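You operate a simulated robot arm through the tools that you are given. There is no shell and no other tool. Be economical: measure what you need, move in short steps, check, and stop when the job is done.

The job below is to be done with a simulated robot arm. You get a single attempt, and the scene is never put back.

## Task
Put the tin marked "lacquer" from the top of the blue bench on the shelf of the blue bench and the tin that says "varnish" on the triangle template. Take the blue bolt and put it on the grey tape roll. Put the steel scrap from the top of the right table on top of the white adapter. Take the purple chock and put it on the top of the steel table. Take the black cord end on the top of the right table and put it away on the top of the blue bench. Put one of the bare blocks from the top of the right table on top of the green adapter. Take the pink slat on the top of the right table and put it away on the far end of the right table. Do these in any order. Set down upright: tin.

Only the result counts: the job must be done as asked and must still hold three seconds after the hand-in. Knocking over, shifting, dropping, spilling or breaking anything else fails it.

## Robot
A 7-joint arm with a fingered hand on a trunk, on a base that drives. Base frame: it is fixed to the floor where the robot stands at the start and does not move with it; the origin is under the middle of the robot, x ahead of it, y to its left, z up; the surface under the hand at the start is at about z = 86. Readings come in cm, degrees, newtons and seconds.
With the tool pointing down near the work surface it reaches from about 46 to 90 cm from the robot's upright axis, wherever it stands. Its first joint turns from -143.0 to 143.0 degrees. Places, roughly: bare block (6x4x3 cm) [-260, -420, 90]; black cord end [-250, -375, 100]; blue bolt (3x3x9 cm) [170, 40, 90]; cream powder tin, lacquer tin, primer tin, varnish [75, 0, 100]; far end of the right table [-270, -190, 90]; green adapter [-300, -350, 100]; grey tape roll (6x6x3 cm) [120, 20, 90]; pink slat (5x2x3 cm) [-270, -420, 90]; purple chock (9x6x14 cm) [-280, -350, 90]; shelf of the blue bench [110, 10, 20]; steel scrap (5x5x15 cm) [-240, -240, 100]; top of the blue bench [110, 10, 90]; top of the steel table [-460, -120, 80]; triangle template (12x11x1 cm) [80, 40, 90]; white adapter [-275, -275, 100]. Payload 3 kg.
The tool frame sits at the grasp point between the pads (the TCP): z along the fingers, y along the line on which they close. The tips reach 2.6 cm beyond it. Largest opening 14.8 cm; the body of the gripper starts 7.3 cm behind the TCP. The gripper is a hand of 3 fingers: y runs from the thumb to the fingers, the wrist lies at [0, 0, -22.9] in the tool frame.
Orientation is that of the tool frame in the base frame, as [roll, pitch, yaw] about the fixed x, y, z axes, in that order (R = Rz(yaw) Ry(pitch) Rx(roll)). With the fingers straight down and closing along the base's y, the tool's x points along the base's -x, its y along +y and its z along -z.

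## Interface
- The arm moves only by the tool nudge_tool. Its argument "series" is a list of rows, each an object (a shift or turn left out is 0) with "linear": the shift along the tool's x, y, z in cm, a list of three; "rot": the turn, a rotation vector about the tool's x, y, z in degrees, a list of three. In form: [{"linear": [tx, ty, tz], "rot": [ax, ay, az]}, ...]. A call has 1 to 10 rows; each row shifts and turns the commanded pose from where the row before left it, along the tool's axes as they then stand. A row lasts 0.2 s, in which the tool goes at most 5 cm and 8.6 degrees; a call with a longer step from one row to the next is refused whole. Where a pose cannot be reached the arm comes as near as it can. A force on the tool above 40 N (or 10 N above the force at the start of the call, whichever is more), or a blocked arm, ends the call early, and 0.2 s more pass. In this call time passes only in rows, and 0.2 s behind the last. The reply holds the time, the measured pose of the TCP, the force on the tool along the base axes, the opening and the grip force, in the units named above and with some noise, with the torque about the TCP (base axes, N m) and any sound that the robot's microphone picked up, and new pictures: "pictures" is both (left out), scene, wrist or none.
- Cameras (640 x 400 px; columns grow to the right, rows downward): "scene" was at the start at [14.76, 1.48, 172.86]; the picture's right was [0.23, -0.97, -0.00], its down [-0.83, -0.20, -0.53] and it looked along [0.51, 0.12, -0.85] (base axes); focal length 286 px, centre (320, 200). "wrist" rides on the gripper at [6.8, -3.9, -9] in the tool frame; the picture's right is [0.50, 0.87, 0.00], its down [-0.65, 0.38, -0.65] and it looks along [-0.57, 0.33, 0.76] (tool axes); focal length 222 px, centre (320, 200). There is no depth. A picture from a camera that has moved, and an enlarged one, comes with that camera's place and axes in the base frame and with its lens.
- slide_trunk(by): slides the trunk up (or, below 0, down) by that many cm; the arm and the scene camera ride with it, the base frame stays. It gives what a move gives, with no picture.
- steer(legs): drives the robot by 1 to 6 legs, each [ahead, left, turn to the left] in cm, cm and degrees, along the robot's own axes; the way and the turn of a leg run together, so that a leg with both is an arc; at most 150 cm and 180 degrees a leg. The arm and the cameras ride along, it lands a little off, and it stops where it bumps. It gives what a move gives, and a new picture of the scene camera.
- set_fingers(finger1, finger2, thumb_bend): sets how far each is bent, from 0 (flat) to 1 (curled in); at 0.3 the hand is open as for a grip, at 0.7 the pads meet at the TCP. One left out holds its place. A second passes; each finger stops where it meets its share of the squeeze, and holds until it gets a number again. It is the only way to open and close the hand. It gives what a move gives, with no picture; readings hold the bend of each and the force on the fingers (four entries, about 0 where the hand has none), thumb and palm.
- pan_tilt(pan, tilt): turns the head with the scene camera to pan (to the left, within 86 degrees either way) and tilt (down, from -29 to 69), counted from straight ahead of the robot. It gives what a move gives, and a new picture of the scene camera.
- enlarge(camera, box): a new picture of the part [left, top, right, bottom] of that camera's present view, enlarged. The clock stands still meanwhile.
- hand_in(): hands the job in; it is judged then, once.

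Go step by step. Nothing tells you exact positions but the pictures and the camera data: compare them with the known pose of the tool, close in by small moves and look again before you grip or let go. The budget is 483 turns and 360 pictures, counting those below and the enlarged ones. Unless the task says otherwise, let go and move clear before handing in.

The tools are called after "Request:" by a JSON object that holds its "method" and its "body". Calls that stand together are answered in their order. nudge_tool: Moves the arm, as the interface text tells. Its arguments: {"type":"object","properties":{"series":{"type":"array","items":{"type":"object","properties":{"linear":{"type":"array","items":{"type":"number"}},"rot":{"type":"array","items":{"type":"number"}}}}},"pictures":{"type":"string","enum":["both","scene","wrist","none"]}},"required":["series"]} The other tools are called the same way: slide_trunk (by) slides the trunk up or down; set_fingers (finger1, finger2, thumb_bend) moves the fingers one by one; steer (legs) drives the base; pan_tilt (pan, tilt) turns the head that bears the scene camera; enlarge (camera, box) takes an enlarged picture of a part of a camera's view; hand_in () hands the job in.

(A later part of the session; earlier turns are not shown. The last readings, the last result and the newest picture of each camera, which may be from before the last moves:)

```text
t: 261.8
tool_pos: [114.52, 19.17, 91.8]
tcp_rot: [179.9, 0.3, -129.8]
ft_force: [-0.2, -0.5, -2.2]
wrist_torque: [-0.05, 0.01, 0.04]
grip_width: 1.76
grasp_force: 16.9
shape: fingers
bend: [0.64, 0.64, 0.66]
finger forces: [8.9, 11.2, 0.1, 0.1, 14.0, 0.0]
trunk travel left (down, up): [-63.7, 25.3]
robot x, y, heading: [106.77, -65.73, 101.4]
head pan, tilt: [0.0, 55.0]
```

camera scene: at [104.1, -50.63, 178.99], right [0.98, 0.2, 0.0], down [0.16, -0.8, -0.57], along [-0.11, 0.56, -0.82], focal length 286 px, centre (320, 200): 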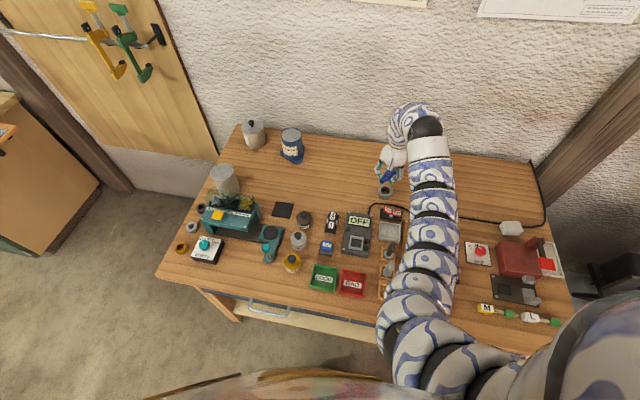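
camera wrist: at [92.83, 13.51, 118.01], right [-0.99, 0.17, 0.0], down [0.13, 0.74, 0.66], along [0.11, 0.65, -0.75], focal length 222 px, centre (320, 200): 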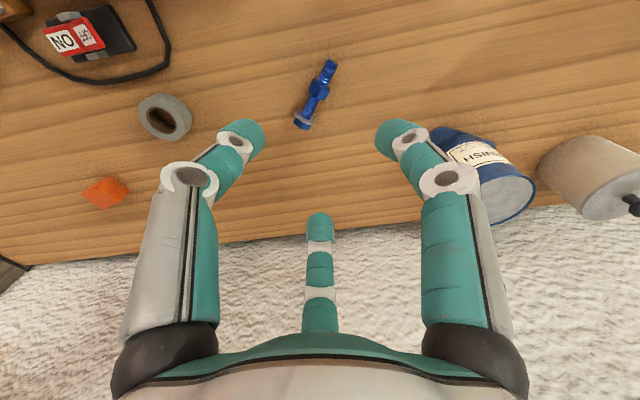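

Request:
{"method": "slide_trunk", "body": {"by": -0.4}}

Request:
{"method": "slide_trunk", "body": {"by": -0.3}}

Request:
{"method": "enlarge", "body": {"camera": "wrist", "box": [160, 60, 480, 260]}}

Request:
{"method": "enlarge", "body": {"camera": "scene", "box": [360, 160, 440, 220]}}

```text
t: 262.4
tool_pos: [114.55, 19.12, 91.44]
tcp_rot: [179.8, 0.2, -129.8]
ft_force: [-0.8, -1.0, 0.2]
wrist_torque: [0.0, -0.04, 0.03]
grip_width: 1.79
grasp_force: 17.3
shape: fingers
bend: [0.64, 0.64, 0.66]
finger forces: [9.0, 11.9, 0.0, 0.1, 14.1, 0.0]
trunk travel left (down, up): [-63.3, 25.7]
robot x, y, heading: [106.81, -65.25, 101.6]
head pan, tilt: [0.0, 55.0]
```

```text
t: 262.9
tool_pos: [114.57, 19.15, 91.36]
tcp_rot: [179.7, 0.4, -129.8]
ft_force: [0.8, 1.3, 15.7]
wrist_torque: [0.28, -0.12, -0.02]
grip_width: 1.72
grasp_force: 23.8
shape: fingers
bend: [0.64, 0.63, 0.67]
finger forces: [9.0, 24.6, 0.0, 0.1, 13.5, 0.1]
trunk travel left (down, up): [-63.0, 26.0]
robot x, y, heading: [106.96, -65.61, 101.1]
head pan, tilt: [0.0, 55.0]
```

```text
2.00 times, centred on (320, 160) of wrist
camera zoom: at [113.13, 11.43, 100.3], right [-0.99, 0.17, 0.0], down [0.13, 0.74, 0.66], along [0.11, 0.65, -0.75], focal length 444 px, centre (320, 280)
```

zoom: 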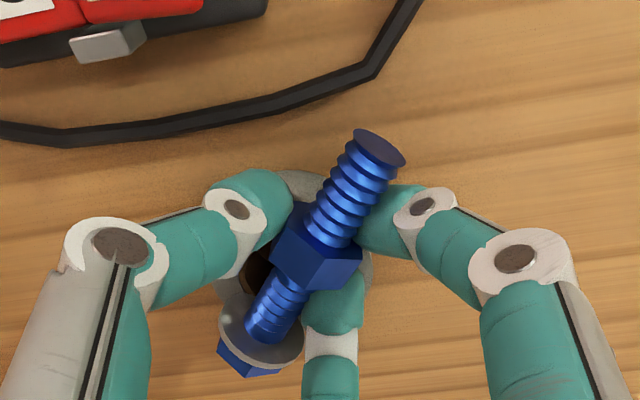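

```text
6.67 times, centred on (400, 190) of scene
camera zoom: at [103.94, -50.78, 168.83], right [0.98, 0.2, 0.0], down [0.16, -0.8, -0.57], along [-0.11, 0.56, -0.82], focal length 1909 px, centre (-213, 267)
```

zoom: 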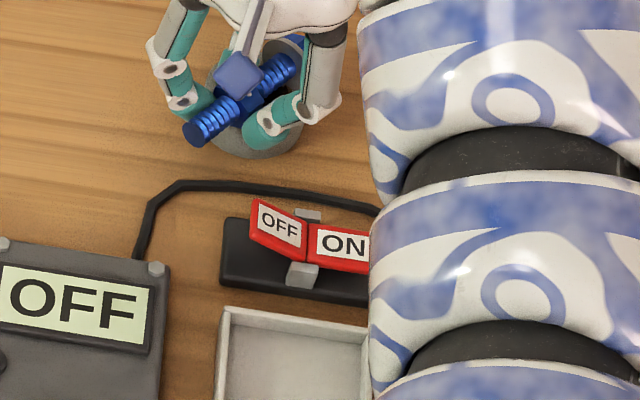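

Request:
{"method": "slide_trunk", "body": {"by": 0.3}}

Request:
{"method": "set_fingers", "body": {"finger1": 0.57, "finger2": 0.57, "thumb_bend": 0.57}}

Request:
{"method": "enlarge", "body": {"camera": "wrist", "box": [160, 60, 480, 260]}}

```text
t: 263.4
tool_pos: [114.65, 19.12, 91.39]
tcp_rot: [179.9, 0.2, -129.7]
ft_force: [-0.4, -0.9, 2.3]
wrist_torque: [0.04, -0.01, 0.02]
grip_width: 1.74
grasp_force: 18.6
shape: fingers
bend: [0.64, 0.63, 0.67]
finger forces: [9.2, 13.7, 0.0, 0.1, 14.4, 0.1]
trunk travel left (down, up): [-63.3, 25.7]
robot x, y, heading: [107.14, -65.81, 101.5]
head pan, tilt: [0.0, 55.0]
```

```text
t: 264.4
tool_pos: [114.53, 19.12, 91.66]
tcp_rot: [179.9, 0.4, -129.8]
ft_force: [-1.6, -1.6, 11.7]
wrist_torque: [0.22, 0.01, 0.02]
grip_width: 4.17
grasp_force: 5.1
shape: fingers
bend: [0.56, 0.6, 0.56]
finger forces: [0.0, 10.8, 0.1, 0.1, 0.1, 0.0]
trunk travel left (down, up): [-63.3, 25.7]
robot x, y, heading: [107.06, -65.31, 101.3]
head pan, tilt: [0.0, 55.0]
```

```text
2.00 times, centred on (320, 160) of wrist
camera zoom: at [113.11, 11.38, 100.52], right [-0.99, 0.17, 0.0], down [0.13, 0.74, 0.66], along [0.11, 0.65, -0.75], focal length 444 px, centre (320, 280)
```

zoom: 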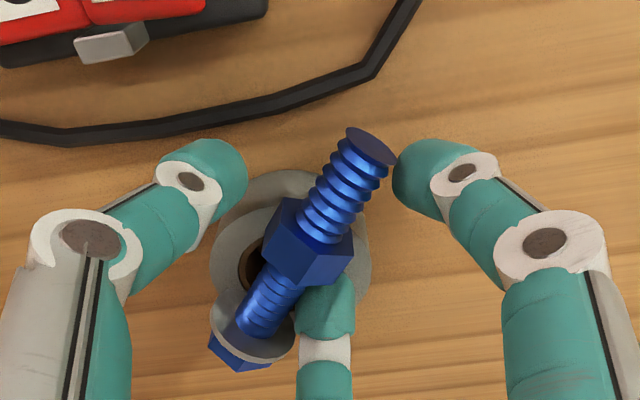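

Request:
{"method": "set_fingers", "body": {"finger2": 0.61}}

Request:
{"method": "slide_trunk", "body": {"by": 1}}

Request:
{"method": "enlarge", "body": {"camera": "wrist", "box": [160, 60, 480, 260]}}

```text
t: 265.4
tool_pos: [114.58, 19.17, 91.52]
tcp_rot: [179.9, 0.3, -129.7]
ft_force: [-0.8, 2.3, 13.1]
wrist_torque: [0.38, -0.08, 0.05]
grip_width: 4.2
grasp_force: 6.2
shape: fingers
bend: [0.56, 0.61, 0.56]
finger forces: [0.0, 13.3, 0.0, 0.0, 0.0, 0.0]
trunk travel left (down, up): [-63.3, 25.7]
robot x, y, heading: [106.92, -65.66, 101.4]
head pan, tilt: [0.0, 55.0]
```

```text
t: 266.0
tool_pos: [114.54, 19.16, 92.35]
tcp_rot: [-180.0, 0.2, -129.9]
ft_force: [0.0, -0.8, -0.8]
wrist_torque: [-0.04, -0.01, -0.02]
grip_width: 4.19
grasp_force: 0.1
shape: fingers
bend: [0.56, 0.61, 0.56]
finger forces: [0.1, 0.0, 0.0, 0.1, 0.1, 0.0]
trunk travel left (down, up): [-64.3, 24.7]
robot x, y, heading: [106.79, -65.67, 101.3]
head pan, tilt: [0.0, 55.0]
```

```text
2.00 times, centred on (320, 160) of wrist
camera zoom: at [113.16, 11.46, 101.38], right [-0.99, 0.17, 0.0], down [0.13, 0.74, 0.66], along [0.11, 0.65, -0.75], focal length 444 px, centre (320, 280)
```

zoom: 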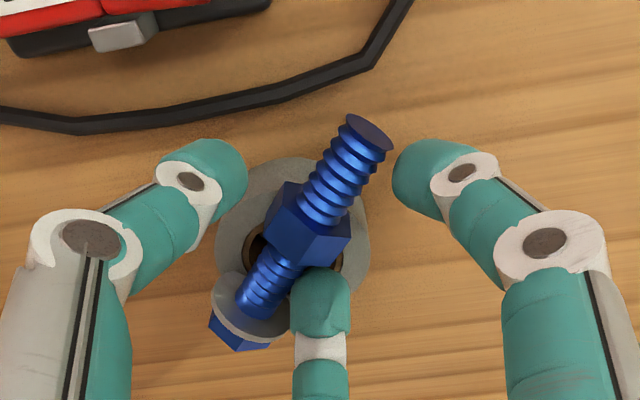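

Request:
{"method": "slide_trunk", "body": {"by": 14}}

Request:
{"method": "enlarge", "body": {"camera": "wrist", "box": [220, 40, 420, 165]}}

Request:
{"method": "enlarge", "body": {"camera": "scene", "box": [360, 160, 440, 220]}}

```text
t: 267.6
tool_pos: [114.61, 19.21, 106.32]
tcp_rot: [179.9, 0.1, -129.8]
ft_force: [-0.6, 0.6, -0.5]
wrist_torque: [0.0, -0.02, -0.01]
grip_width: 4.22
grasp_force: 0.1
shape: fingers
bend: [0.56, 0.61, 0.56]
finger forces: [0.1, 0.1, 0.1, 0.1, 0.0, 0.1]
trunk travel left (down, up): [-78.3, 10.7]
robot x, y, heading: [106.82, -65.26, 100.9]
head pan, tilt: [0.0, 55.0]
```

```text
3.20 times, centred on (320, 102) of wrist
camera zoom: at [113.14, 11.47, 115.42], right [-0.99, 0.17, 0.0], down [0.13, 0.74, 0.66], along [0.11, 0.65, -0.75], focal length 711 px, centre (320, 512)
```

zoom: 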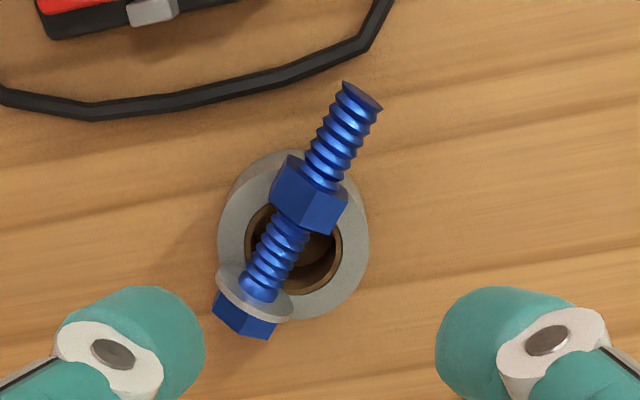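

```text
6.67 times, centred on (400, 190) of scene
camera zoom: at [103.96, -50.62, 184.09], right [0.98, 0.2, 0.0], down [0.16, -0.8, -0.57], along [-0.11, 0.56, -0.82], focal length 1909 px, centre (-213, 267)
```

zoom: 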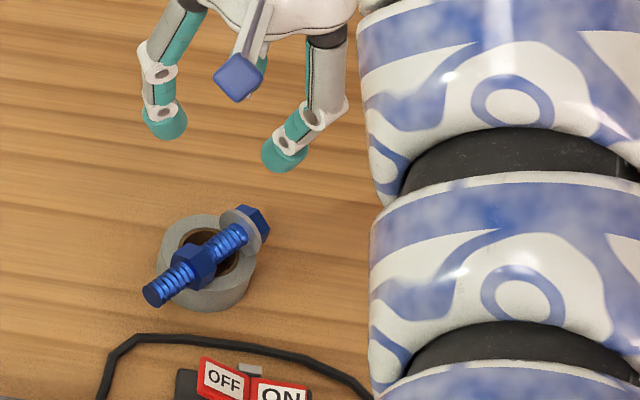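

The bolt rests across the tape roll. Now I travel to the right table, keeping clear of the bench.

Request:
{"method": "slide_trunk", "body": {"by": 10}}

Request:
{"method": "steer", "body": {"legs": [[-60, 0, 0], [0, 0, 79], [140, 0, 0], [90, 90, 0]]}}

Request:
{"method": "pan_tilt", "body": {"pan": 10, "tilt": 32}}

```text
t: 269.0
tool_pos: [114.6, 19.27, 116.31]
tcp_rot: [180.0, 0.2, -129.8]
ft_force: [-0.3, -0.3, -0.1]
wrist_torque: [-0.02, 0.0, 0.0]
grip_width: 4.2
grasp_force: 0.1
shape: fingers
bend: [0.56, 0.61, 0.56]
finger forces: [0.0, 0.0, 0.1, 0.1, 0.1, 0.0]
trunk travel left (down, up): [-88.3, 0.7]
robot x, y, heading: [107.04, -65.53, 101.4]
head pan, tilt: [0.0, 55.0]
```

```text
t: 288.2
tool_pos: [-187.61, -199.8, 116.4]
tcp_rot: [179.9, 0.2, -48.6]
ft_force: [0.1, 0.1, 0.2]
wrist_torque: [-0.01, -0.02, 0.0]
grip_width: 4.19
grasp_force: 0.0
shape: fingers
bend: [0.56, 0.61, 0.56]
finger forces: [0.1, 0.0, 0.0, 0.0, 0.0, 0.0]
trunk travel left (down, up): [-88.3, 0.7]
robot x, y, heading: [-104.84, -220.14, -177.3]
head pan, tilt: [0.0, 55.0]
camera scene: at [-120.32, -220.97, 194.09], right [-0.04, 1.0, 0.0], down [0.82, 0.04, -0.57], along [-0.57, -0.03, -0.82], focal length 286 px, centre (320, 200)
```

scene: 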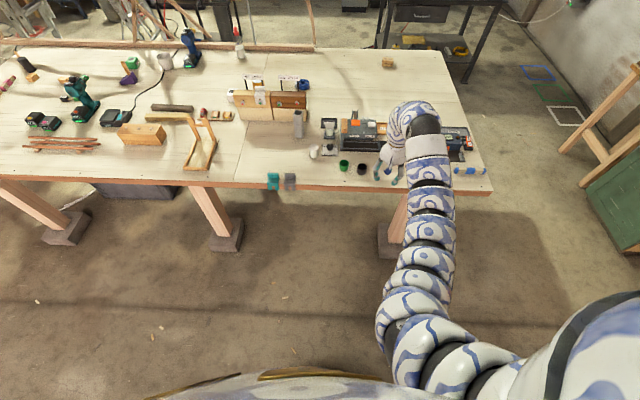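

```text
t: 289.1
tool_pos: [-187.58, -199.68, 116.43]
tcp_rot: [180.0, 0.2, -48.5]
ft_force: [0.7, -0.3, -0.3]
wrist_torque: [0.01, -0.02, -0.01]
grip_width: 4.19
grasp_force: 0.0
shape: fingers
bend: [0.56, 0.61, 0.56]
finger forces: [0.1, 0.0, 0.0, 0.0, 0.0, 0.0]
trunk travel left (down, up): [-88.3, 0.7]
robot x, y, heading: [-105.45, -220.11, -177.4]
head pan, tilt: [10.0, 32.0]
camera scene: at [-121.84, -222.56, 197.37], right [-0.22, 0.98, 0.0], down [0.52, 0.12, -0.85], along [-0.83, -0.18, -0.53], focal length 286 px, centre (320, 200)
```

scene: 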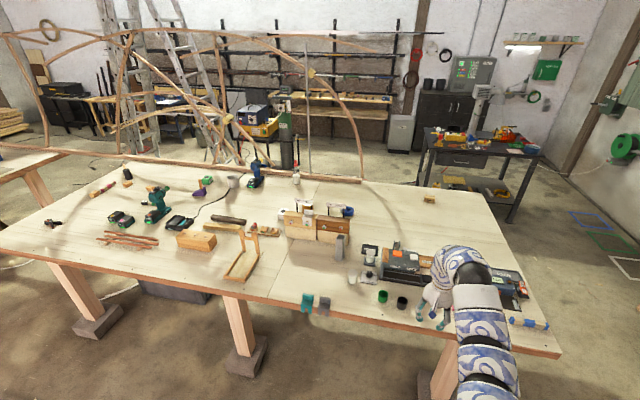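

Request:
{"method": "enlarge", "body": {"camera": "scene", "box": [30, 150, 290, 300]}}

Request:
{"method": "enlarge", "body": {"camera": "scene", "box": [230, 180, 470, 330]}}

```text
2.46 times, centred on (160, 225) of scene
camera zoom: at [-121.84, -222.56, 197.37], right [-0.22, 0.98, 0.0], down [0.52, 0.12, -0.85], along [-0.83, -0.18, -0.53], focal length 705 px, centre (714, 138)
```

zoom: 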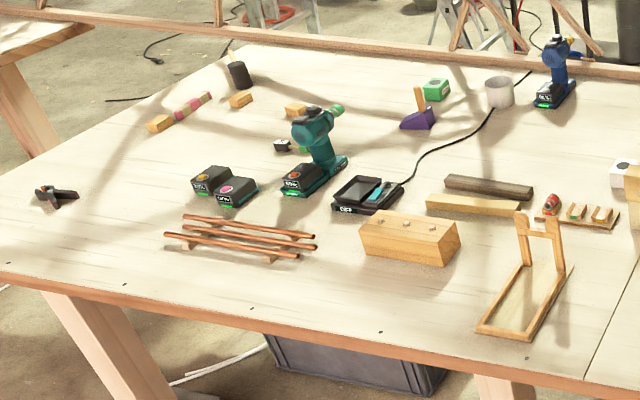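

```text
2.67 times, centred on (350, 255) of scene
camera zoom: at [-121.84, -222.56, 197.37], right [-0.22, 0.98, 0.0], down [0.52, 0.12, -0.85], along [-0.83, -0.18, -0.53], focal length 764 px, centre (240, 53)
```

zoom: 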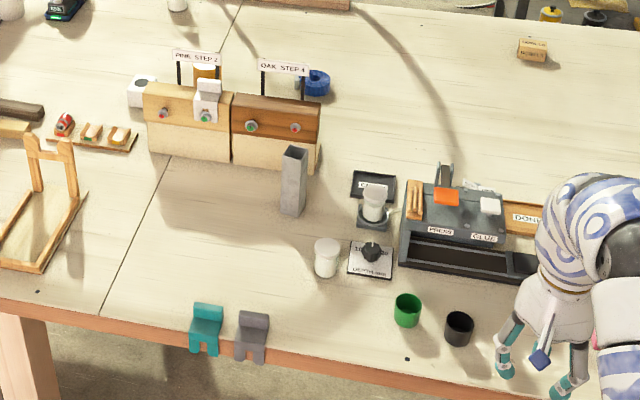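

I can identify: steel scrap (-238,-237), white adapter (~-267,-279), pink slat (~-275,-427), bare blocks, purple chock (~-285,-352), green adapter (~-302,-356). Before choosing sides I look at the space behind the table from its end.

Request:
{"method": "steer", "body": {"legs": [[0, -110, 0], [110, 0, 0]]}}

Request:
{"method": "pan_tilt", "body": {"pan": 55, "tilt": 35}}

```text
t: 299.9
tool_pos: [-301.14, -89.72, 116.39]
tcp_rot: [179.9, 0.2, -50.3]
ft_force: [1.3, -0.1, -0.4]
wrist_torque: [-0.01, 0.0, -0.03]
grip_width: 4.21
grasp_force: 0.0
shape: fingers
bend: [0.56, 0.61, 0.56]
finger forces: [0.0, 0.1, 0.0, 0.0, 0.0, 0.0]
trunk travel left (down, up): [-88.3, 0.7]
robot x, y, heading: [-219.17, -112.42, -179.3]
head pan, tilt: [10.0, 32.0]
camera scene: at [-236.17, -114.66, 197.38], right [-0.19, 0.98, 0.0], down [0.52, 0.1, -0.85], along [-0.83, -0.16, -0.53], focal length 286 px, centre (320, 200)
```

scene: 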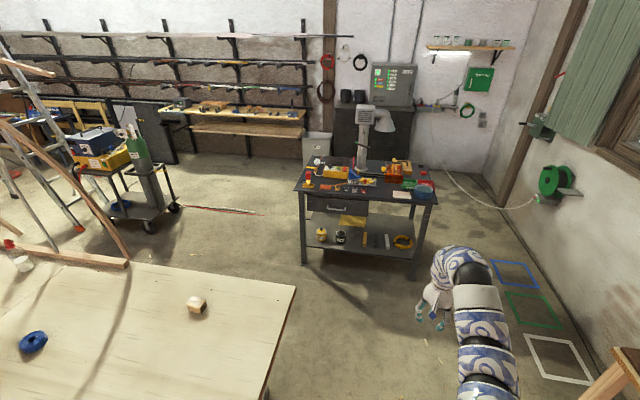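

```text
t: 301.0
tool_pos: [-301.0, -89.76, 116.38]
tcp_rot: [179.8, 0.2, -50.5]
ft_force: [0.5, 0.0, -0.1]
wrist_torque: [0.03, -0.02, 0.0]
grip_width: 4.2
grasp_force: 0.0
shape: fingers
bend: [0.56, 0.61, 0.56]
finger forces: [0.0, 0.1, 0.1, 0.1, 0.0, 0.0]
trunk travel left (down, up): [-88.3, 0.7]
robot x, y, heading: [-219.14, -112.63, -179.0]
head pan, tilt: [55.0, 35.0]
camera scene: at [-232.28, -120.26, 196.92], right [-0.83, 0.56, 0.0], down [0.32, 0.47, -0.82], along [-0.46, -0.68, -0.57], focal length 286 px, centre (320, 200)
```

scene: 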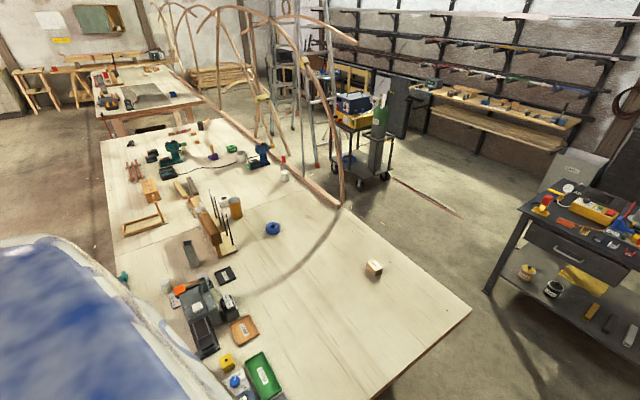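

The arch frame stands along the table's back edge, so I'll work from the front with the right shoulder turned toward the table for longer reach. I raise the arm posture and drive to the scrap.

Request:
{"method": "nudge_tool", "body": {"series": [{"linear": [0, 0, -4]}, {"linear": [0, 0, -4]}, {"linear": [0, 0, -4]}, {"linear": [0, 0, -4]}, {"linear": [0, 0, -4]}], "pictures": "none"}}

Request:
{"method": "set_fingers", "body": {"finger1": 0.3, "finger2": 0.3, "thumb_bend": 0.3}}

Request:
{"method": "steer", "body": {"legs": [[-60, 0, 0], [0, 90, 0], [0, 0, 49]]}}

```text
t: 302.2
tool_pos: [-303.15, -89.64, 127.46]
tcp_rot: [179.8, 0.3, -50.3]
ft_force: [0.5, 0.2, 0.5]
wrist_torque: [-0.03, -0.01, 0.0]
grip_width: 4.22
grasp_force: 0.0
shape: fingers
bend: [0.56, 0.61, 0.56]
finger forces: [0.0, 0.1, 0.0, 0.0, 0.0, 0.0]
out of reach, approached as far as the arm can: row 2, 3, 4, 5
trunk travel left (down, up): [-88.3, 0.7]
robot x, y, heading: [-219.48, -113.11, -179.2]
head pan, tilt: [55.0, 35.0]
```

```text
t: 303.2
tool_pos: [-303.18, -89.74, 127.3]
tcp_rot: [179.9, 0.2, -50.4]
ft_force: [0.1, -0.2, -1.1]
wrist_torque: [0.01, -0.01, 0.02]
grip_width: 12.64
grasp_force: 0.1
shape: fingers
bend: [0.3, 0.3, 0.3]
finger forces: [0.0, 0.0, 0.1, 0.1, 0.0, 0.1]
trunk travel left (down, up): [-88.3, 0.7]
robot x, y, heading: [-219.34, -112.82, -179.1]
head pan, tilt: [55.0, 35.0]
```

```text
t: 313.4
tool_pos: [-230.19, -252.87, 127.47]
tcp_rot: [179.9, 0.3, -1.2]
ft_force: [0.1, -0.3, 0.2]
wrist_torque: [-0.01, 0.03, -0.04]
grip_width: 12.64
grasp_force: 0.0
shape: fingers
bend: [0.3, 0.3, 0.3]
finger forces: [0.0, 0.0, 0.1, 0.0, 0.0, 0.0]
trunk travel left (down, up): [-88.3, 0.7]
robot x, y, heading: [-158.08, -204.78, -130.1]
head pan, tilt: [55.0, 35.0]
camera scene: at [-160.76, -219.22, 196.91], right [-0.97, -0.26, 0.0], down [-0.15, 0.55, -0.82], along [0.21, -0.79, -0.57], focal length 286 px, centre (320, 200)
```

scene: 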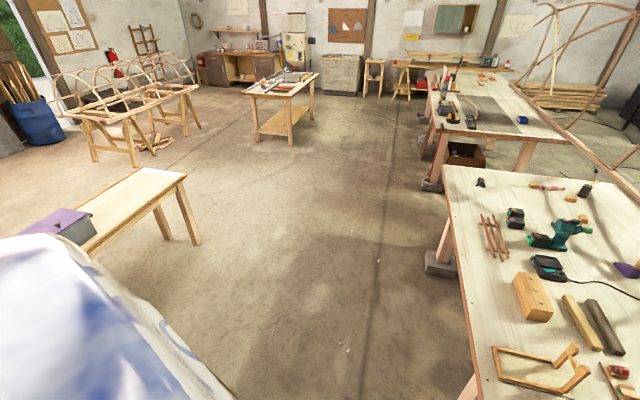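

Request:
{"method": "pan_tilt", "body": {"pan": -50, "tilt": 55}}

Request:
{"method": "enlarge", "body": {"camera": "wrist", "box": [0, 0, 640, 400]}}

```text
t: 315.2
tool_pos: [-230.26, -252.96, 127.38]
tcp_rot: [179.9, 0.3, -1.3]
ft_force: [-0.4, 0.4, 0.7]
wrist_torque: [-0.03, 0.0, 0.01]
grip_width: 12.67
grasp_force: 0.0
shape: fingers
bend: [0.3, 0.3, 0.3]
finger forces: [0.0, 0.1, 0.1, 0.0, 0.0, 0.0]
trunk travel left (down, up): [-88.3, 0.7]
robot x, y, heading: [-158.13, -204.45, -129.8]
head pan, tilt: [-50.0, 55.0]
camera scene: at [-170.26, -210.68, 194.09], right [0.0, 1.0, 0.0], down [0.82, 0.0, -0.57], along [-0.57, 0.0, -0.82], focal length 286 px, centre (320, 200)
```

scene: 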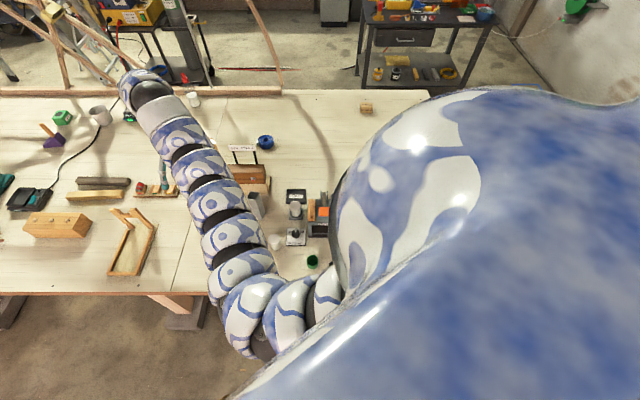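

```text
1.00 times, centred on (320, 200) of wrist (not enlarged: the box is as wide or as high as the picture)
camera zoom: at [-223.35, -249.01, 136.4], right [0.48, -0.88, 0.0], down [-0.66, -0.36, 0.66], along [-0.58, -0.32, -0.75], focal length 222 px, centre (320, 200)
```

zoom: 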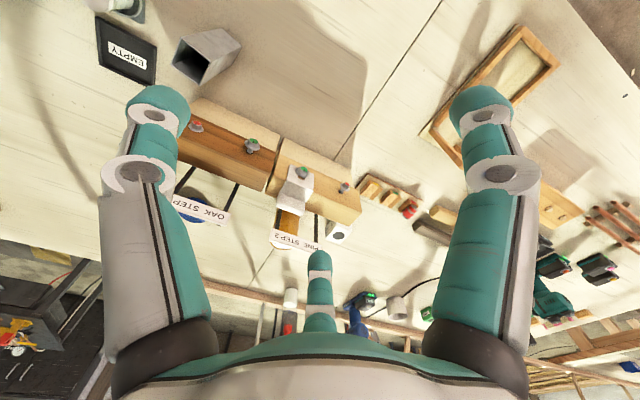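

Request:
{"method": "enlarge", "body": {"camera": "wrist", "box": [160, 10, 400, 260]}}

```text
1.60 times, centred on (280, 135) of wrist
camera zoom: at [-223.35, -249.01, 136.4], right [0.48, -0.88, 0.0], down [-0.66, -0.36, 0.66], along [-0.58, -0.32, -0.75], focal length 355 px, centre (384, 304)
```

zoom: 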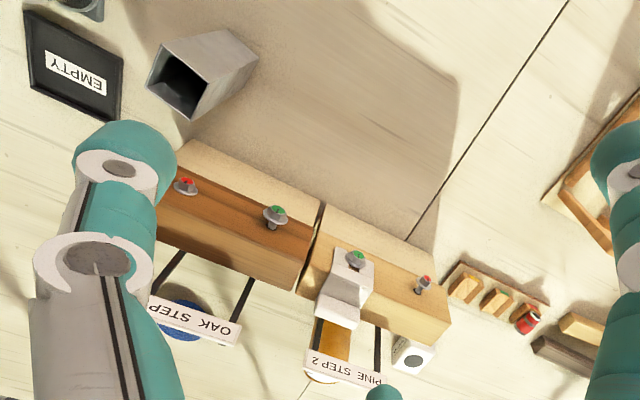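

Request:
{"method": "steer", "body": {"legs": [[-8.7, -15.6, 0]]}}

Request:
{"method": "nudge_tool", "body": {"series": [{"rot": [0, 0, 4.7]}, {"rot": [0, 0, 4.7]}], "pictures": "none"}}

Request:
{"method": "slide_trunk", "body": {"by": -18}}

Request:
{"method": "enlarge", "body": {"camera": "wrist", "box": [0, 0, 640, 400]}}

```text
t: 316.7
tool_pos: [-237.05, -235.76, 127.45]
tcp_rot: [179.8, 0.1, -1.3]
ft_force: [-0.4, 0.3, 0.1]
wrist_torque: [-0.02, 0.0, 0.04]
grip_width: 12.66
grasp_force: 0.0
shape: fingers
bend: [0.3, 0.3, 0.3]
finger forces: [0.0, 0.0, 0.0, 0.0, 0.0, 0.0]
trunk travel left (down, up): [-88.3, 0.7]
robot x, y, heading: [-164.67, -187.83, -129.9]
head pan, tilt: [-50.0, 55.0]
camera scene: at [-177.06, -193.72, 194.09], right [0.0, 1.0, 0.0], down [0.82, 0.0, -0.57], along [-0.57, 0.0, -0.82], focal length 286 px, centre (320, 200)
```

scene: 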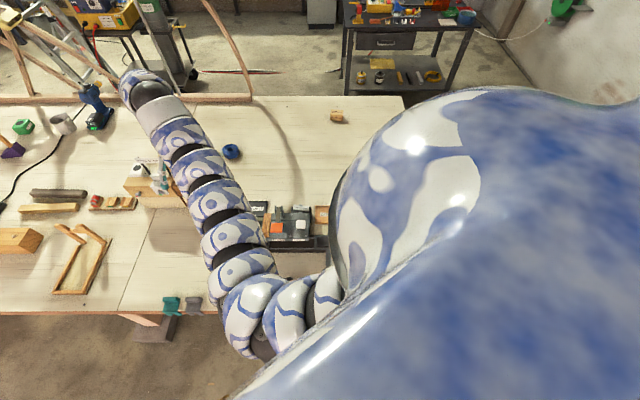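

```text
t: 317.3
tool_pos: [-236.98, -235.95, 127.52]
tcp_rot: [179.9, 0.3, -10.7]
ft_force: [0.5, 0.3, 0.3]
wrist_torque: [0.01, 0.02, 0.01]
grip_width: 12.66
grasp_force: 0.0
shape: fingers
bend: [0.3, 0.3, 0.3]
finger forces: [0.0, 0.0, 0.1, 0.0, 0.1, 0.0]
trunk travel left (down, up): [-88.3, 0.7]
robot x, y, heading: [-164.57, -187.28, -130.1]
head pan, tilt: [-50.0, 55.0]
```

```text
t: 319.3
tool_pos: [-236.95, -235.79, 109.42]
tcp_rot: [179.9, 0.2, -10.6]
ft_force: [-0.1, 0.2, 0.1]
wrist_torque: [-0.01, 0.0, 0.0]
grip_width: 12.66
grasp_force: 0.0
shape: fingers
bend: [0.3, 0.3, 0.3]
finger forces: [0.1, 0.0, 0.0, 0.1, 0.1, 0.0]
trunk travel left (down, up): [-70.3, 18.7]
robot x, y, heading: [-164.66, -187.58, -130.3]
head pan, tilt: [-50.0, 55.0]
```

```text
1.00 times, centred on (320, 200) of wrist (not enlarged: the box is as wide or as high as the picture)
camera zoom: at [-229.62, -233.25, 118.4], right [0.33, -0.94, 0.0], down [-0.71, -0.25, 0.66], along [-0.62, -0.22, -0.75], focal length 222 px, centre (320, 200)
```

zoom: 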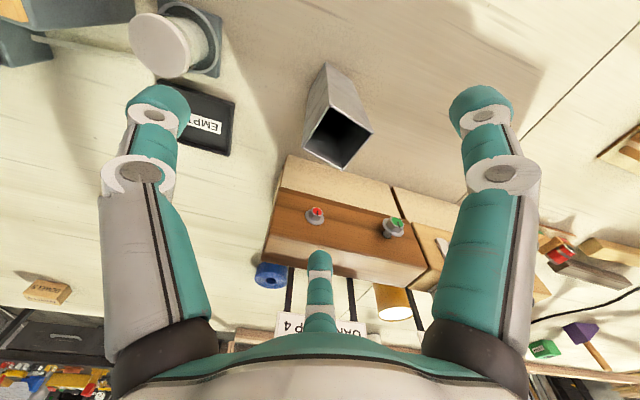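

Request:
{"method": "nudge_tool", "body": {"series": [{"linear": [0, 1.6, 0], "rot": [0, 0, 4]}], "pictures": "none"}}

Request:
{"method": "set_fingers", "body": {"finger1": 0.38, "finger2": 0.38, "thumb_bend": 0.38}}

Request:
{"method": "slide_trunk", "body": {"by": -6}}

Request:
{"method": "enlarge", "body": {"camera": "wrist", "box": [0, 0, 640, 400]}}

```text
t: 319.7
tool_pos: [-237.24, -237.74, 109.43]
tcp_rot: [179.9, 0.2, -14.6]
ft_force: [-0.8, -0.7, 0.4]
wrist_torque: [0.0, 0.0, -0.01]
grip_width: 12.69
grasp_force: 0.1
shape: fingers
bend: [0.3, 0.3, 0.3]
finger forces: [0.1, 0.1, 0.1, 0.0, 0.0, 0.0]
trunk travel left (down, up): [-70.3, 18.7]
robot x, y, heading: [-164.76, -187.72, -129.8]
head pan, tilt: [-50.0, 55.0]
```

```text
t: 320.7
tool_pos: [-237.27, -237.39, 109.4]
tcp_rot: [180.0, 0.2, -14.7]
ft_force: [0.2, 0.4, 0.0]
wrist_torque: [0.0, -0.03, 0.01]
grip_width: 10.22
grasp_force: 0.1
shape: fingers
bend: [0.38, 0.38, 0.38]
finger forces: [0.1, 0.0, 0.0, 0.1, 0.0, 0.0]
trunk travel left (down, up): [-70.3, 18.7]
robot x, y, heading: [-164.62, -187.48, -130.4]
head pan, tilt: [-50.0, 55.0]
```

```text
t: 321.7
tool_pos: [-237.28, -237.55, 103.39]
tcp_rot: [179.9, 0.3, -14.6]
ft_force: [1.0, -0.3, 0.5]
wrist_torque: [0.02, 0.01, 0.03]
grip_width: 10.21
grasp_force: 0.0
shape: fingers
bend: [0.38, 0.38, 0.38]
finger forces: [0.1, 0.0, 0.0, 0.0, 0.0, 0.0]
trunk travel left (down, up): [-64.3, 24.7]
robot x, y, heading: [-164.6, -187.82, -129.9]
head pan, tilt: [-50.0, 55.0]
```

```text
1.00 times, centred on (320, 200) of wrist (not enlarged: the box is as wide or as high as the picture)
camera zoom: at [-229.76, -235.37, 112.39], right [0.26, -0.96, 0.0], down [-0.73, -0.2, 0.66], along [-0.63, -0.17, -0.75], focal length 222 px, centre (320, 200)
```

zoom: 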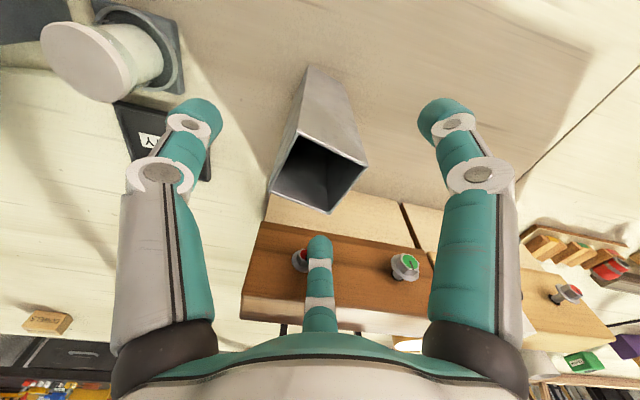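

Request:
{"method": "slide_trunk", "body": {"by": -5.5}}

Request:
{"method": "set_fingers", "body": {"finger1": 0.8, "finger2": 0.8, "thumb_bend": 0.8}}

Request:
{"method": "slide_trunk", "body": {"by": 3}}

Request:
{"method": "enlarge", "body": {"camera": "wrist", "box": [0, 0, 640, 400]}}

```text
t: 322.6
tool_pos: [-237.2, -237.53, 97.8]
tcp_rot: [179.9, 0.1, -14.7]
ft_force: [0.8, -0.5, 0.4]
wrist_torque: [0.01, 0.03, -0.01]
grip_width: 10.21
grasp_force: 0.0
shape: fingers
bend: [0.38, 0.38, 0.38]
finger forces: [0.1, 0.0, 0.1, 0.1, 0.0, 0.0]
trunk travel left (down, up): [-58.8, 30.2]
robot x, y, heading: [-165.24, -187.7, -130.1]
head pan, tilt: [-50.0, 55.0]
```

```text
t: 323.6
tool_pos: [-237.26, -237.54, 97.78]
tcp_rot: [179.9, 0.1, -14.7]
ft_force: [0.3, 0.6, 0.4]
wrist_torque: [0.0, -0.02, -0.02]
grip_width: 3.81
grasp_force: 20.9
shape: fingers
bend: [0.54, 0.65, 0.64]
finger forces: [15.4, 7.3, 0.0, 0.1, 19.4, 0.1]
trunk travel left (down, up): [-58.8, 30.2]
robot x, y, heading: [-165.04, -187.53, -129.9]
head pan, tilt: [-50.0, 55.0]
```

```text
t: 324.4
tool_pos: [-237.33, -237.51, 100.76]
tcp_rot: [180.0, 0.2, -14.6]
ft_force: [0.3, -0.5, -3.1]
wrist_torque: [0.0, 0.01, 0.01]
grip_width: 3.82
grasp_force: 20.8
shape: fingers
bend: [0.54, 0.65, 0.64]
finger forces: [15.3, 7.1, 0.0, 0.0, 19.4, 0.0]
trunk travel left (down, up): [-61.8, 27.2]
robot x, y, heading: [-165.25, -187.58, -129.9]
head pan, tilt: [-50.0, 55.0]
```

```text
1.00 times, centred on (320, 200) of wrist (not enlarged: the box is as wide or as high as the picture)
camera zoom: at [-229.81, -235.39, 109.84], right [0.26, -0.96, 0.0], down [-0.73, -0.2, 0.66], along [-0.63, -0.17, -0.75], focal length 222 px, centre (320, 200)
```

zoom: 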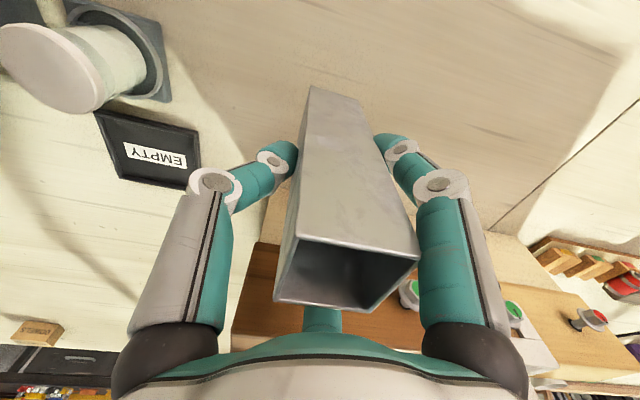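

Scrap is held firmly. I raise it and go around the signed panels toward the white adapter.

Request:
{"method": "slide_trunk", "body": {"by": 26.5}}

Request:
{"method": "steer", "body": {"legs": [[72, 60.4, 0], [0, 0, -35]]}}

Request:
{"method": "enlarge", "body": {"camera": "wrist", "box": [0, 0, 640, 400]}}

```text
t: 327.1
tool_pos: [-237.32, -237.53, 127.32]
tcp_rot: [179.9, 0.2, -14.7]
ft_force: [-0.2, -0.3, -3.3]
wrist_torque: [-0.01, 0.02, -0.02]
grip_width: 3.83
grasp_force: 20.8
shape: fingers
bend: [0.54, 0.65, 0.64]
finger forces: [15.2, 7.2, 0.1, 0.0, 19.4, 0.1]
trunk travel left (down, up): [-88.3, 0.7]
robot x, y, heading: [-164.42, -187.29, -130.1]
head pan, tilt: [-50.0, 55.0]
```

```text
t: 333.7
tool_pos: [-252.09, -281.16, 127.38]
tcp_rot: [179.9, 0.3, -49.5]
ft_force: [0.2, -0.3, -3.3]
wrist_torque: [-0.02, 0.0, -0.02]
grip_width: 3.82
grasp_force: 20.5
shape: fingers
bend: [0.54, 0.65, 0.65]
finger forces: [14.6, 7.1, 0.0, 0.0, 19.1, 0.1]
trunk travel left (down, up): [-88.3, 0.7]
robot x, y, heading: [-163.93, -281.69, -165.1]
head pan, tilt: [-50.0, 55.0]
camera scene: at [-177.67, -279.65, 194.09], right [0.57, 0.82, 0.0], down [0.67, -0.47, -0.57], along [-0.47, 0.33, -0.82], focal length 286 px, centre (320, 200)
```

scene: 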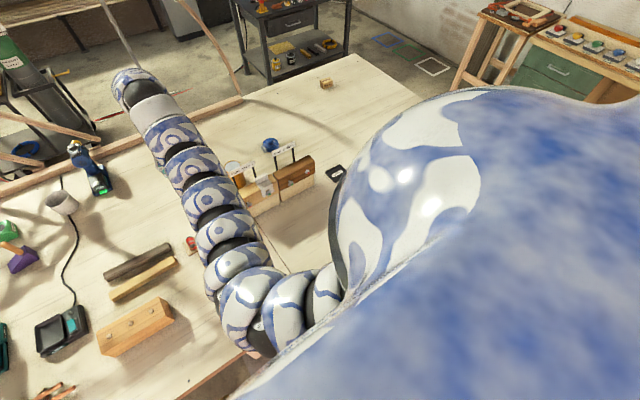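

```text
1.00 times, centred on (320, 200) of wrist (not enlarged: the box is as wide or as high as the picture)
camera zoom: at [-244.79, -283.68, 136.36], right [-0.33, -0.94, 0.0], down [-0.71, 0.25, 0.66], along [-0.62, 0.22, -0.75], focal length 222 px, centre (320, 200)
```

zoom: 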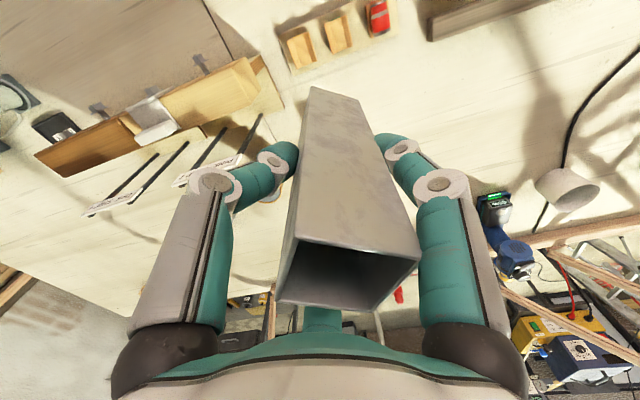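

Request:
{"method": "enlarge", "body": {"camera": "scene", "box": [200, 130, 340, 230]}}

```text
4.00 times, centred on (270, 180) of scene
camera zoom: at [-177.67, -279.65, 194.09], right [0.57, 0.82, 0.0], down [0.67, -0.47, -0.57], along [-0.47, 0.33, -0.82], focal length 1146 px, centre (520, 280)
```

zoom: 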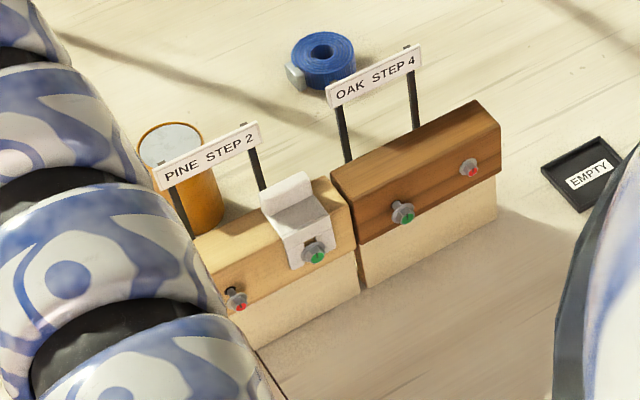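

Request:
{"method": "steer", "body": {"legs": [[11.6, -3.1, 0]]}}

Request:
{"method": "enlarge", "body": {"camera": "wrist", "box": [200, 0, 440, 150]}}

```text
t: 334.9
tool_pos: [-264.13, -281.26, 127.24]
tcp_rot: [179.9, 0.2, -49.5]
ft_force: [-0.5, 0.5, -3.2]
wrist_torque: [0.02, -0.01, -0.02]
grip_width: 3.81
grasp_force: 20.2
shape: fingers
bend: [0.54, 0.65, 0.65]
finger forces: [14.6, 7.3, 0.0, 0.0, 19.1, 0.0]
trunk travel left (down, up): [-88.3, 0.7]
robot x, y, heading: [-175.85, -281.74, -164.7]
head pan, tilt: [-50.0, 55.0]
camera scene: at [-189.82, -279.74, 194.07], right [0.57, 0.82, 0.0], down [0.67, -0.47, -0.57], along [-0.47, 0.33, -0.82], focal length 286 px, centre (320, 200)
```

scene: 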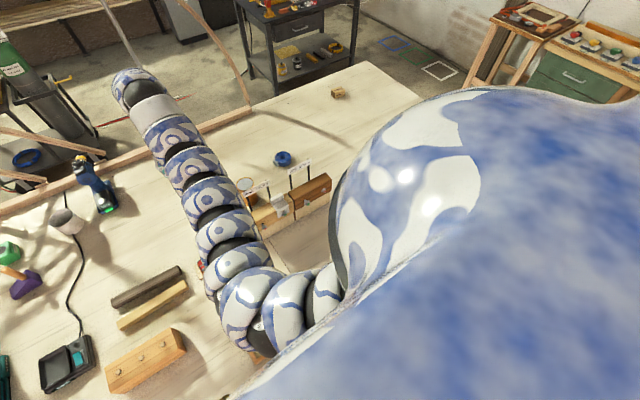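

```text
2.67 times, centred on (320, 75) of wrist
camera zoom: at [-256.86, -283.78, 136.24], right [-0.33, -0.94, 0.0], down [-0.71, 0.25, 0.66], along [-0.62, 0.22, -0.75], focal length 592 px, centre (320, 533)
```

zoom: 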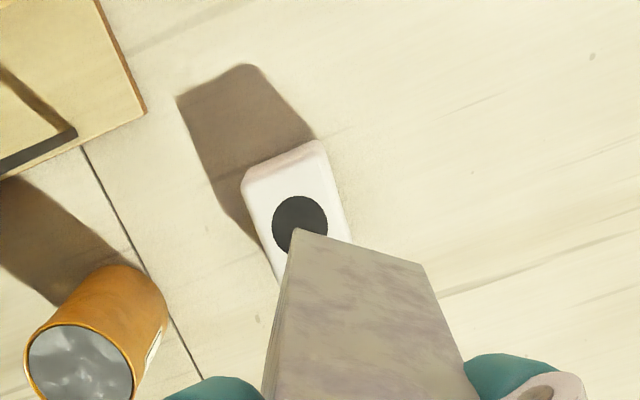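

Request:
{"method": "nudge_tool", "body": {"series": [{"linear": [-1.73, -0.75, 0]}, {"linear": [-1.73, -0.75, 0]}], "pictures": "none"}}

Request:
{"method": "slide_trunk", "body": {"by": -19}}

Request:
{"method": "enlarge", "body": {"camera": "wrist", "box": [160, 0, 480, 200]}}

```text
t: 335.5
tool_pos: [-265.04, -277.56, 127.32]
tcp_rot: [180.0, 0.2, -49.4]
ft_force: [-0.1, 0.5, -3.2]
wrist_torque: [0.01, 0.02, 0.01]
grip_width: 3.79
grasp_force: 19.9
shape: fingers
bend: [0.54, 0.65, 0.65]
finger forces: [14.6, 7.2, 0.0, 0.0, 19.2, 0.0]
trunk travel left (down, up): [-88.3, 0.7]
robot x, y, heading: [-176.04, -281.7, -165.2]
head pan, tilt: [-50.0, 55.0]
```

```text
t: 337.6
tool_pos: [-265.05, -277.57, 108.26]
tcp_rot: [179.9, 0.2, -49.4]
ft_force: [-0.7, -0.1, -2.8]
wrist_torque: [0.04, 0.01, 0.01]
grip_width: 3.8
grasp_force: 20.4
shape: fingers
bend: [0.54, 0.65, 0.65]
finger forces: [14.6, 7.2, 0.0, 0.1, 19.2, 0.1]
trunk travel left (down, up): [-69.3, 19.7]
robot x, y, heading: [-175.92, -281.61, -164.9]
head pan, tilt: [-50.0, 55.0]
```

```text
2.00 times, centred on (320, 100) of wrist
camera zoom: at [-257.74, -280.1, 117.27], right [-0.33, -0.94, 0.0], down [-0.71, 0.25, 0.66], along [-0.62, 0.22, -0.75], focal length 444 px, centre (320, 400)
```

zoom: 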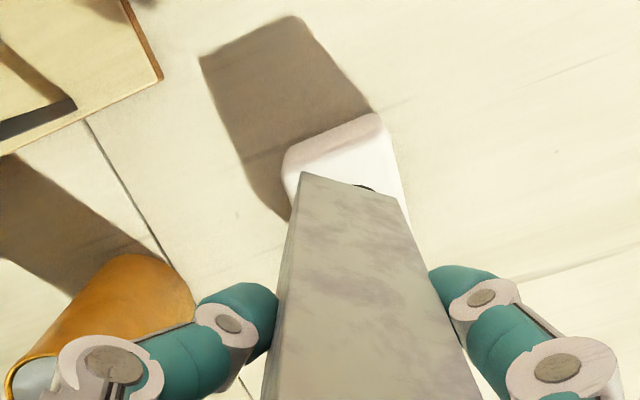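

Request:
{"method": "slide_trunk", "body": {"by": -3.6}}

Request:
{"method": "slide_trunk", "body": {"by": -0.8}}

Request:
{"method": "slide_trunk", "body": {"by": -0.6}}

```text
t: 338.4
tool_pos: [-265.03, -277.64, 104.63]
tcp_rot: [179.8, 0.2, -49.4]
ft_force: [-0.1, -0.2, -2.9]
wrist_torque: [0.01, 0.0, 0.0]
grip_width: 3.8
grasp_force: 20.1
shape: fingers
bend: [0.54, 0.65, 0.65]
finger forces: [14.4, 7.0, 0.0, 0.0, 19.2, 0.1]
trunk travel left (down, up): [-65.7, 23.3]
robot x, y, heading: [-176.07, -281.45, -164.9]
head pan, tilt: [-50.0, 55.0]
```

```text
t: 339.0
tool_pos: [-265.08, -277.52, 103.88]
tcp_rot: [179.9, 0.2, -49.4]
ft_force: [0.3, 0.7, -2.9]
wrist_torque: [0.04, 0.02, 0.01]
grip_width: 3.82
grasp_force: 20.8
shape: fingers
bend: [0.54, 0.65, 0.65]
finger forces: [14.4, 7.2, 0.1, 0.1, 19.2, 0.0]
trunk travel left (down, up): [-64.9, 24.1]
robot x, y, heading: [-175.82, -281.65, -165.0]
head pan, tilt: [-50.0, 55.0]
```

```text
t: 339.5
tool_pos: [-264.94, -277.4, 103.27]
tcp_rot: [180.0, 0.2, -49.4]
ft_force: [-0.2, -0.6, -3.2]
wrist_torque: [0.04, 0.03, -0.02]
grip_width: 3.77
grasp_force: 20.3
shape: fingers
bend: [0.54, 0.65, 0.65]
finger forces: [14.4, 7.1, 0.1, 0.0, 19.3, 0.1]
trunk travel left (down, up): [-64.3, 24.7]
robot x, y, heading: [-175.86, -281.53, -165.2]
head pan, tilt: [-50.0, 55.0]
```

Request:
{"method": "slide_trunk", "body": {"by": -0.6}}

Request:
{"method": "slide_trunk", "body": {"by": -0.5}}

Request:
{"method": "slide_trunk", "body": {"by": -0.5}}

```text
t: 340.1
tool_pos: [-265.13, -277.5, 102.65]
tcp_rot: [179.8, 0.2, -49.3]
ft_force: [-0.4, 1.0, 1.8]
wrist_torque: [-0.05, -0.03, -0.02]
grip_width: 3.78
grasp_force: 20.8
shape: fingers
bend: [0.54, 0.65, 0.65]
finger forces: [15.0, 7.6, 0.0, 0.1, 19.8, 0.0]
trunk travel left (down, up): [-63.7, 25.3]
robot x, y, heading: [-176.17, -281.57, -165.1]
head pan, tilt: [-50.0, 55.0]
```

```text
t: 340.6
tool_pos: [-264.96, -277.41, 102.47]
tcp_rot: [179.6, 0.4, -49.5]
ft_force: [-3.5, 1.2, 25.9]
wrist_torque: [0.12, -0.22, -0.12]
grip_width: 3.74
grasp_force: 28.2
shape: fingers
bend: [0.54, 0.65, 0.65]
finger forces: [21.4, 11.0, 0.0, 0.0, 24.9, 0.0]
trunk travel left (down, up): [-63.2, 25.8]
robot x, y, heading: [-176.01, -281.64, -165.1]
head pan, tilt: [-50.0, 55.0]
```

```text
t: 341.0
tool_pos: [-265.09, -277.4, 102.26]
tcp_rot: [179.5, 0.6, -49.5]
ft_force: [4.6, 0.9, 24.6]
wrist_torque: [0.54, -0.45, -0.09]
grip_width: 3.65
grasp_force: 28.7
shape: fingers
bend: [0.54, 0.65, 0.62]
finger forces: [21.7, 8.3, 0.0, 0.0, 28.2, 0.1]
trunk travel left (down, up): [-62.9, 26.1]
robot x, y, heading: [-176.22, -281.59, -165.1]
head pan, tilt: [-50.0, 55.0]
stopped: the force on the tool passed its limit at 43 N (the readings are from after the stop); the commanded pose is now the measured one
```

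Request:
{"method": "slide_trunk", "body": {"by": 0.5}}

Request:
{"method": "set_fingers", "body": {"finger1": 0.48, "finger2": 0.58, "thumb_bend": 0.56}}

Request:
{"method": "enlarge", "body": {"camera": "wrist", "box": [0, 0, 640, 400]}}

```text
t: 341.6
tool_pos: [-265.07, -277.46, 102.45]
tcp_rot: [179.8, 0.4, -49.5]
ft_force: [0.9, 0.9, 0.8]
wrist_torque: [0.2, -0.07, 0.01]
grip_width: 3.66
grasp_force: 22.0
shape: fingers
bend: [0.54, 0.65, 0.62]
finger forces: [14.8, 7.4, 0.0, 0.0, 21.4, 0.1]
trunk travel left (down, up): [-63.4, 25.6]
robot x, y, heading: [-176.16, -281.59, -164.7]
head pan, tilt: [-50.0, 55.0]
```

```text
t: 342.6
tool_pos: [-265.03, -277.4, 102.49]
tcp_rot: [179.7, 0.3, -49.5]
ft_force: [-0.1, -0.2, -0.2]
wrist_torque: [0.05, -0.01, 0.02]
grip_width: 5.57
grasp_force: 0.5
shape: fingers
bend: [0.48, 0.57, 0.56]
finger forces: [0.3, 0.1, 0.0, 0.0, 0.0, 0.0]
trunk travel left (down, up): [-63.4, 25.6]
robot x, y, heading: [-176.21, -281.73, -164.8]
head pan, tilt: [-50.0, 55.0]
```

```text
1.00 times, centred on (320, 200) of wrist (not enlarged: the box is as wide or as high as the picture)
camera zoom: at [-257.78, -280.05, 111.43], right [-0.33, -0.94, 0.0], down [-0.71, 0.25, 0.66], along [-0.62, 0.22, -0.75], focal length 222 px, centre (320, 200)
```

zoom: 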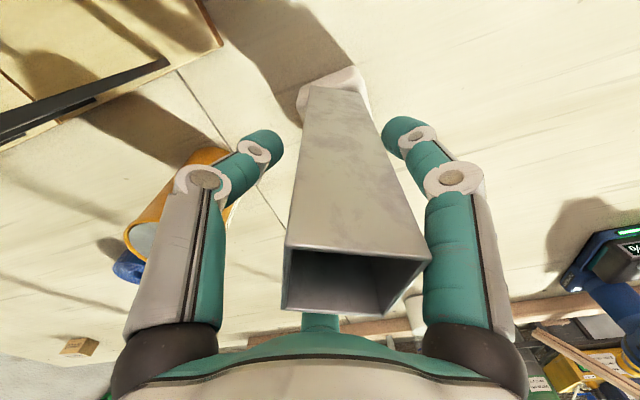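

Request:
{"method": "set_fingers", "body": {"finger1": 0.35, "finger2": 0.45, "thumb_bend": 0.45}}

Request:
{"method": "slide_trunk", "body": {"by": 25}}

Request:
{"method": "enlarge", "body": {"camera": "wrist", "box": [160, 0, 480, 200]}}

```text
t: 343.6
tool_pos: [-265.18, -277.53, 102.49]
tcp_rot: [179.7, 0.3, -49.4]
ft_force: [-0.4, -0.1, -1.0]
wrist_torque: [0.0, 0.04, -0.01]
grip_width: 9.49
grasp_force: 0.1
shape: fingers
bend: [0.35, 0.45, 0.45]
finger forces: [0.0, 0.0, 0.0, 0.0, 0.2, 0.0]
trunk travel left (down, up): [-63.4, 25.6]
robot x, y, heading: [-175.73, -281.79, -165.0]
head pan, tilt: [-50.0, 55.0]
```

```text
t: 346.2
tool_pos: [-265.16, -277.52, 127.45]
tcp_rot: [179.8, 0.3, -49.5]
ft_force: [0.9, 0.3, 0.6]
wrist_torque: [0.0, 0.0, 0.03]
grip_width: 9.48
grasp_force: 0.1
shape: fingers
bend: [0.35, 0.45, 0.45]
finger forces: [0.0, 0.1, 0.0, 0.0, 0.1, 0.0]
trunk travel left (down, up): [-88.4, 0.6]
robot x, y, heading: [-175.82, -281.93, -165.0]
head pan, tilt: [-50.0, 55.0]
```

```text
2.00 times, centred on (320, 100) of wrist
camera zoom: at [-257.78, -280.04, 136.42], right [-0.33, -0.94, 0.0], down [-0.71, 0.25, 0.66], along [-0.62, 0.22, -0.75], focal length 444 px, centre (320, 400)
```

zoom: 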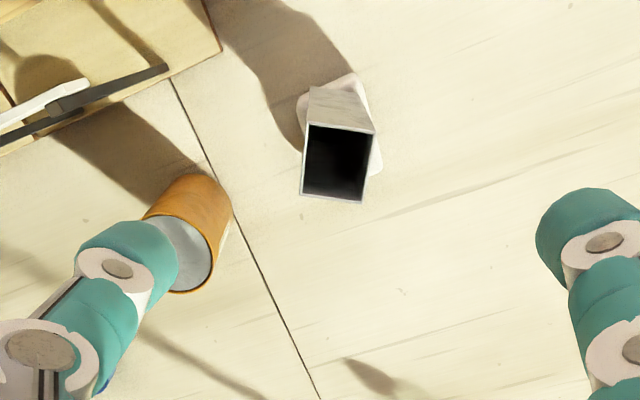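

Scrap stands on the white adapter. Next the purple chock: I turn the right shoulder toward the table near y≈-350 and extend the arm sideways.

Request:
{"method": "steer", "body": {"legs": [[0, 0, 35], [51.2, 41.7, 0]]}}

Request:
{"method": "nudge_tool", "body": {"series": [{"linear": [-3.3, -2.86, 0]}, {"linear": [-3.3, -2.86, 0]}, {"linear": [-3.3, -2.86, 0]}, {"linear": [-3.3, -2.86, 0]}, {"linear": [-3.3, -2.86, 0]}, {"linear": [-3.3, -2.86, 0]}], "pictures": "none"}}

```text
t: 351.5
tool_pos: [-252.38, -395.54, 127.38]
tcp_rot: [179.9, 0.4, -14.4]
ft_force: [-0.8, -0.1, 0.3]
wrist_torque: [-0.02, 0.0, 0.0]
grip_width: 9.54
grasp_force: 0.0
shape: fingers
bend: [0.35, 0.45, 0.45]
finger forces: [0.0, 0.0, 0.0, 0.0, 0.1, 0.0]
trunk travel left (down, up): [-88.4, 0.6]
robot x, y, heading: [-176.92, -347.73, -129.9]
head pan, tilt: [-50.0, 55.0]
camera scene: at [-189.38, -354.05, 194.12], right [-0.01, 1.0, 0.0], down [0.82, 0.0, -0.57], along [-0.57, 0.0, -0.82], focal length 286 px, centre (320, 200)
```

scene: 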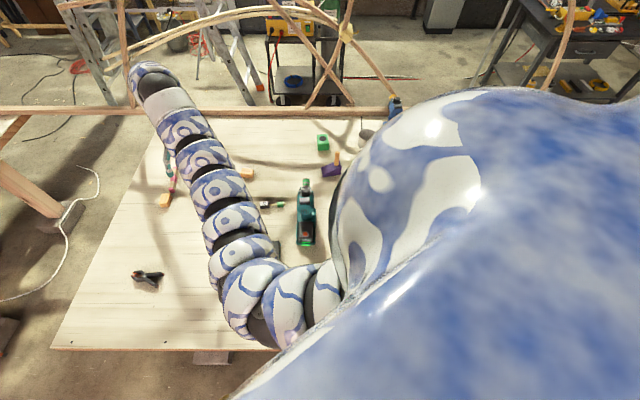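

```text
t: 352.9
tool_pos: [-267.48, -373.97, 127.43]
tcp_rot: [179.6, 0.2, -14.3]
ft_force: [0.0, -0.5, 0.2]
wrist_torque: [-0.02, -0.05, -0.03]
grip_width: 9.51
grasp_force: 0.0
shape: fingers
bend: [0.35, 0.45, 0.45]
finger forces: [0.0, 0.1, 0.1, 0.0, 0.0, 0.0]
trunk travel left (down, up): [-88.4, 0.6]
robot x, y, heading: [-177.42, -347.67, -129.5]
head pan, tilt: [-50.0, 55.0]
```

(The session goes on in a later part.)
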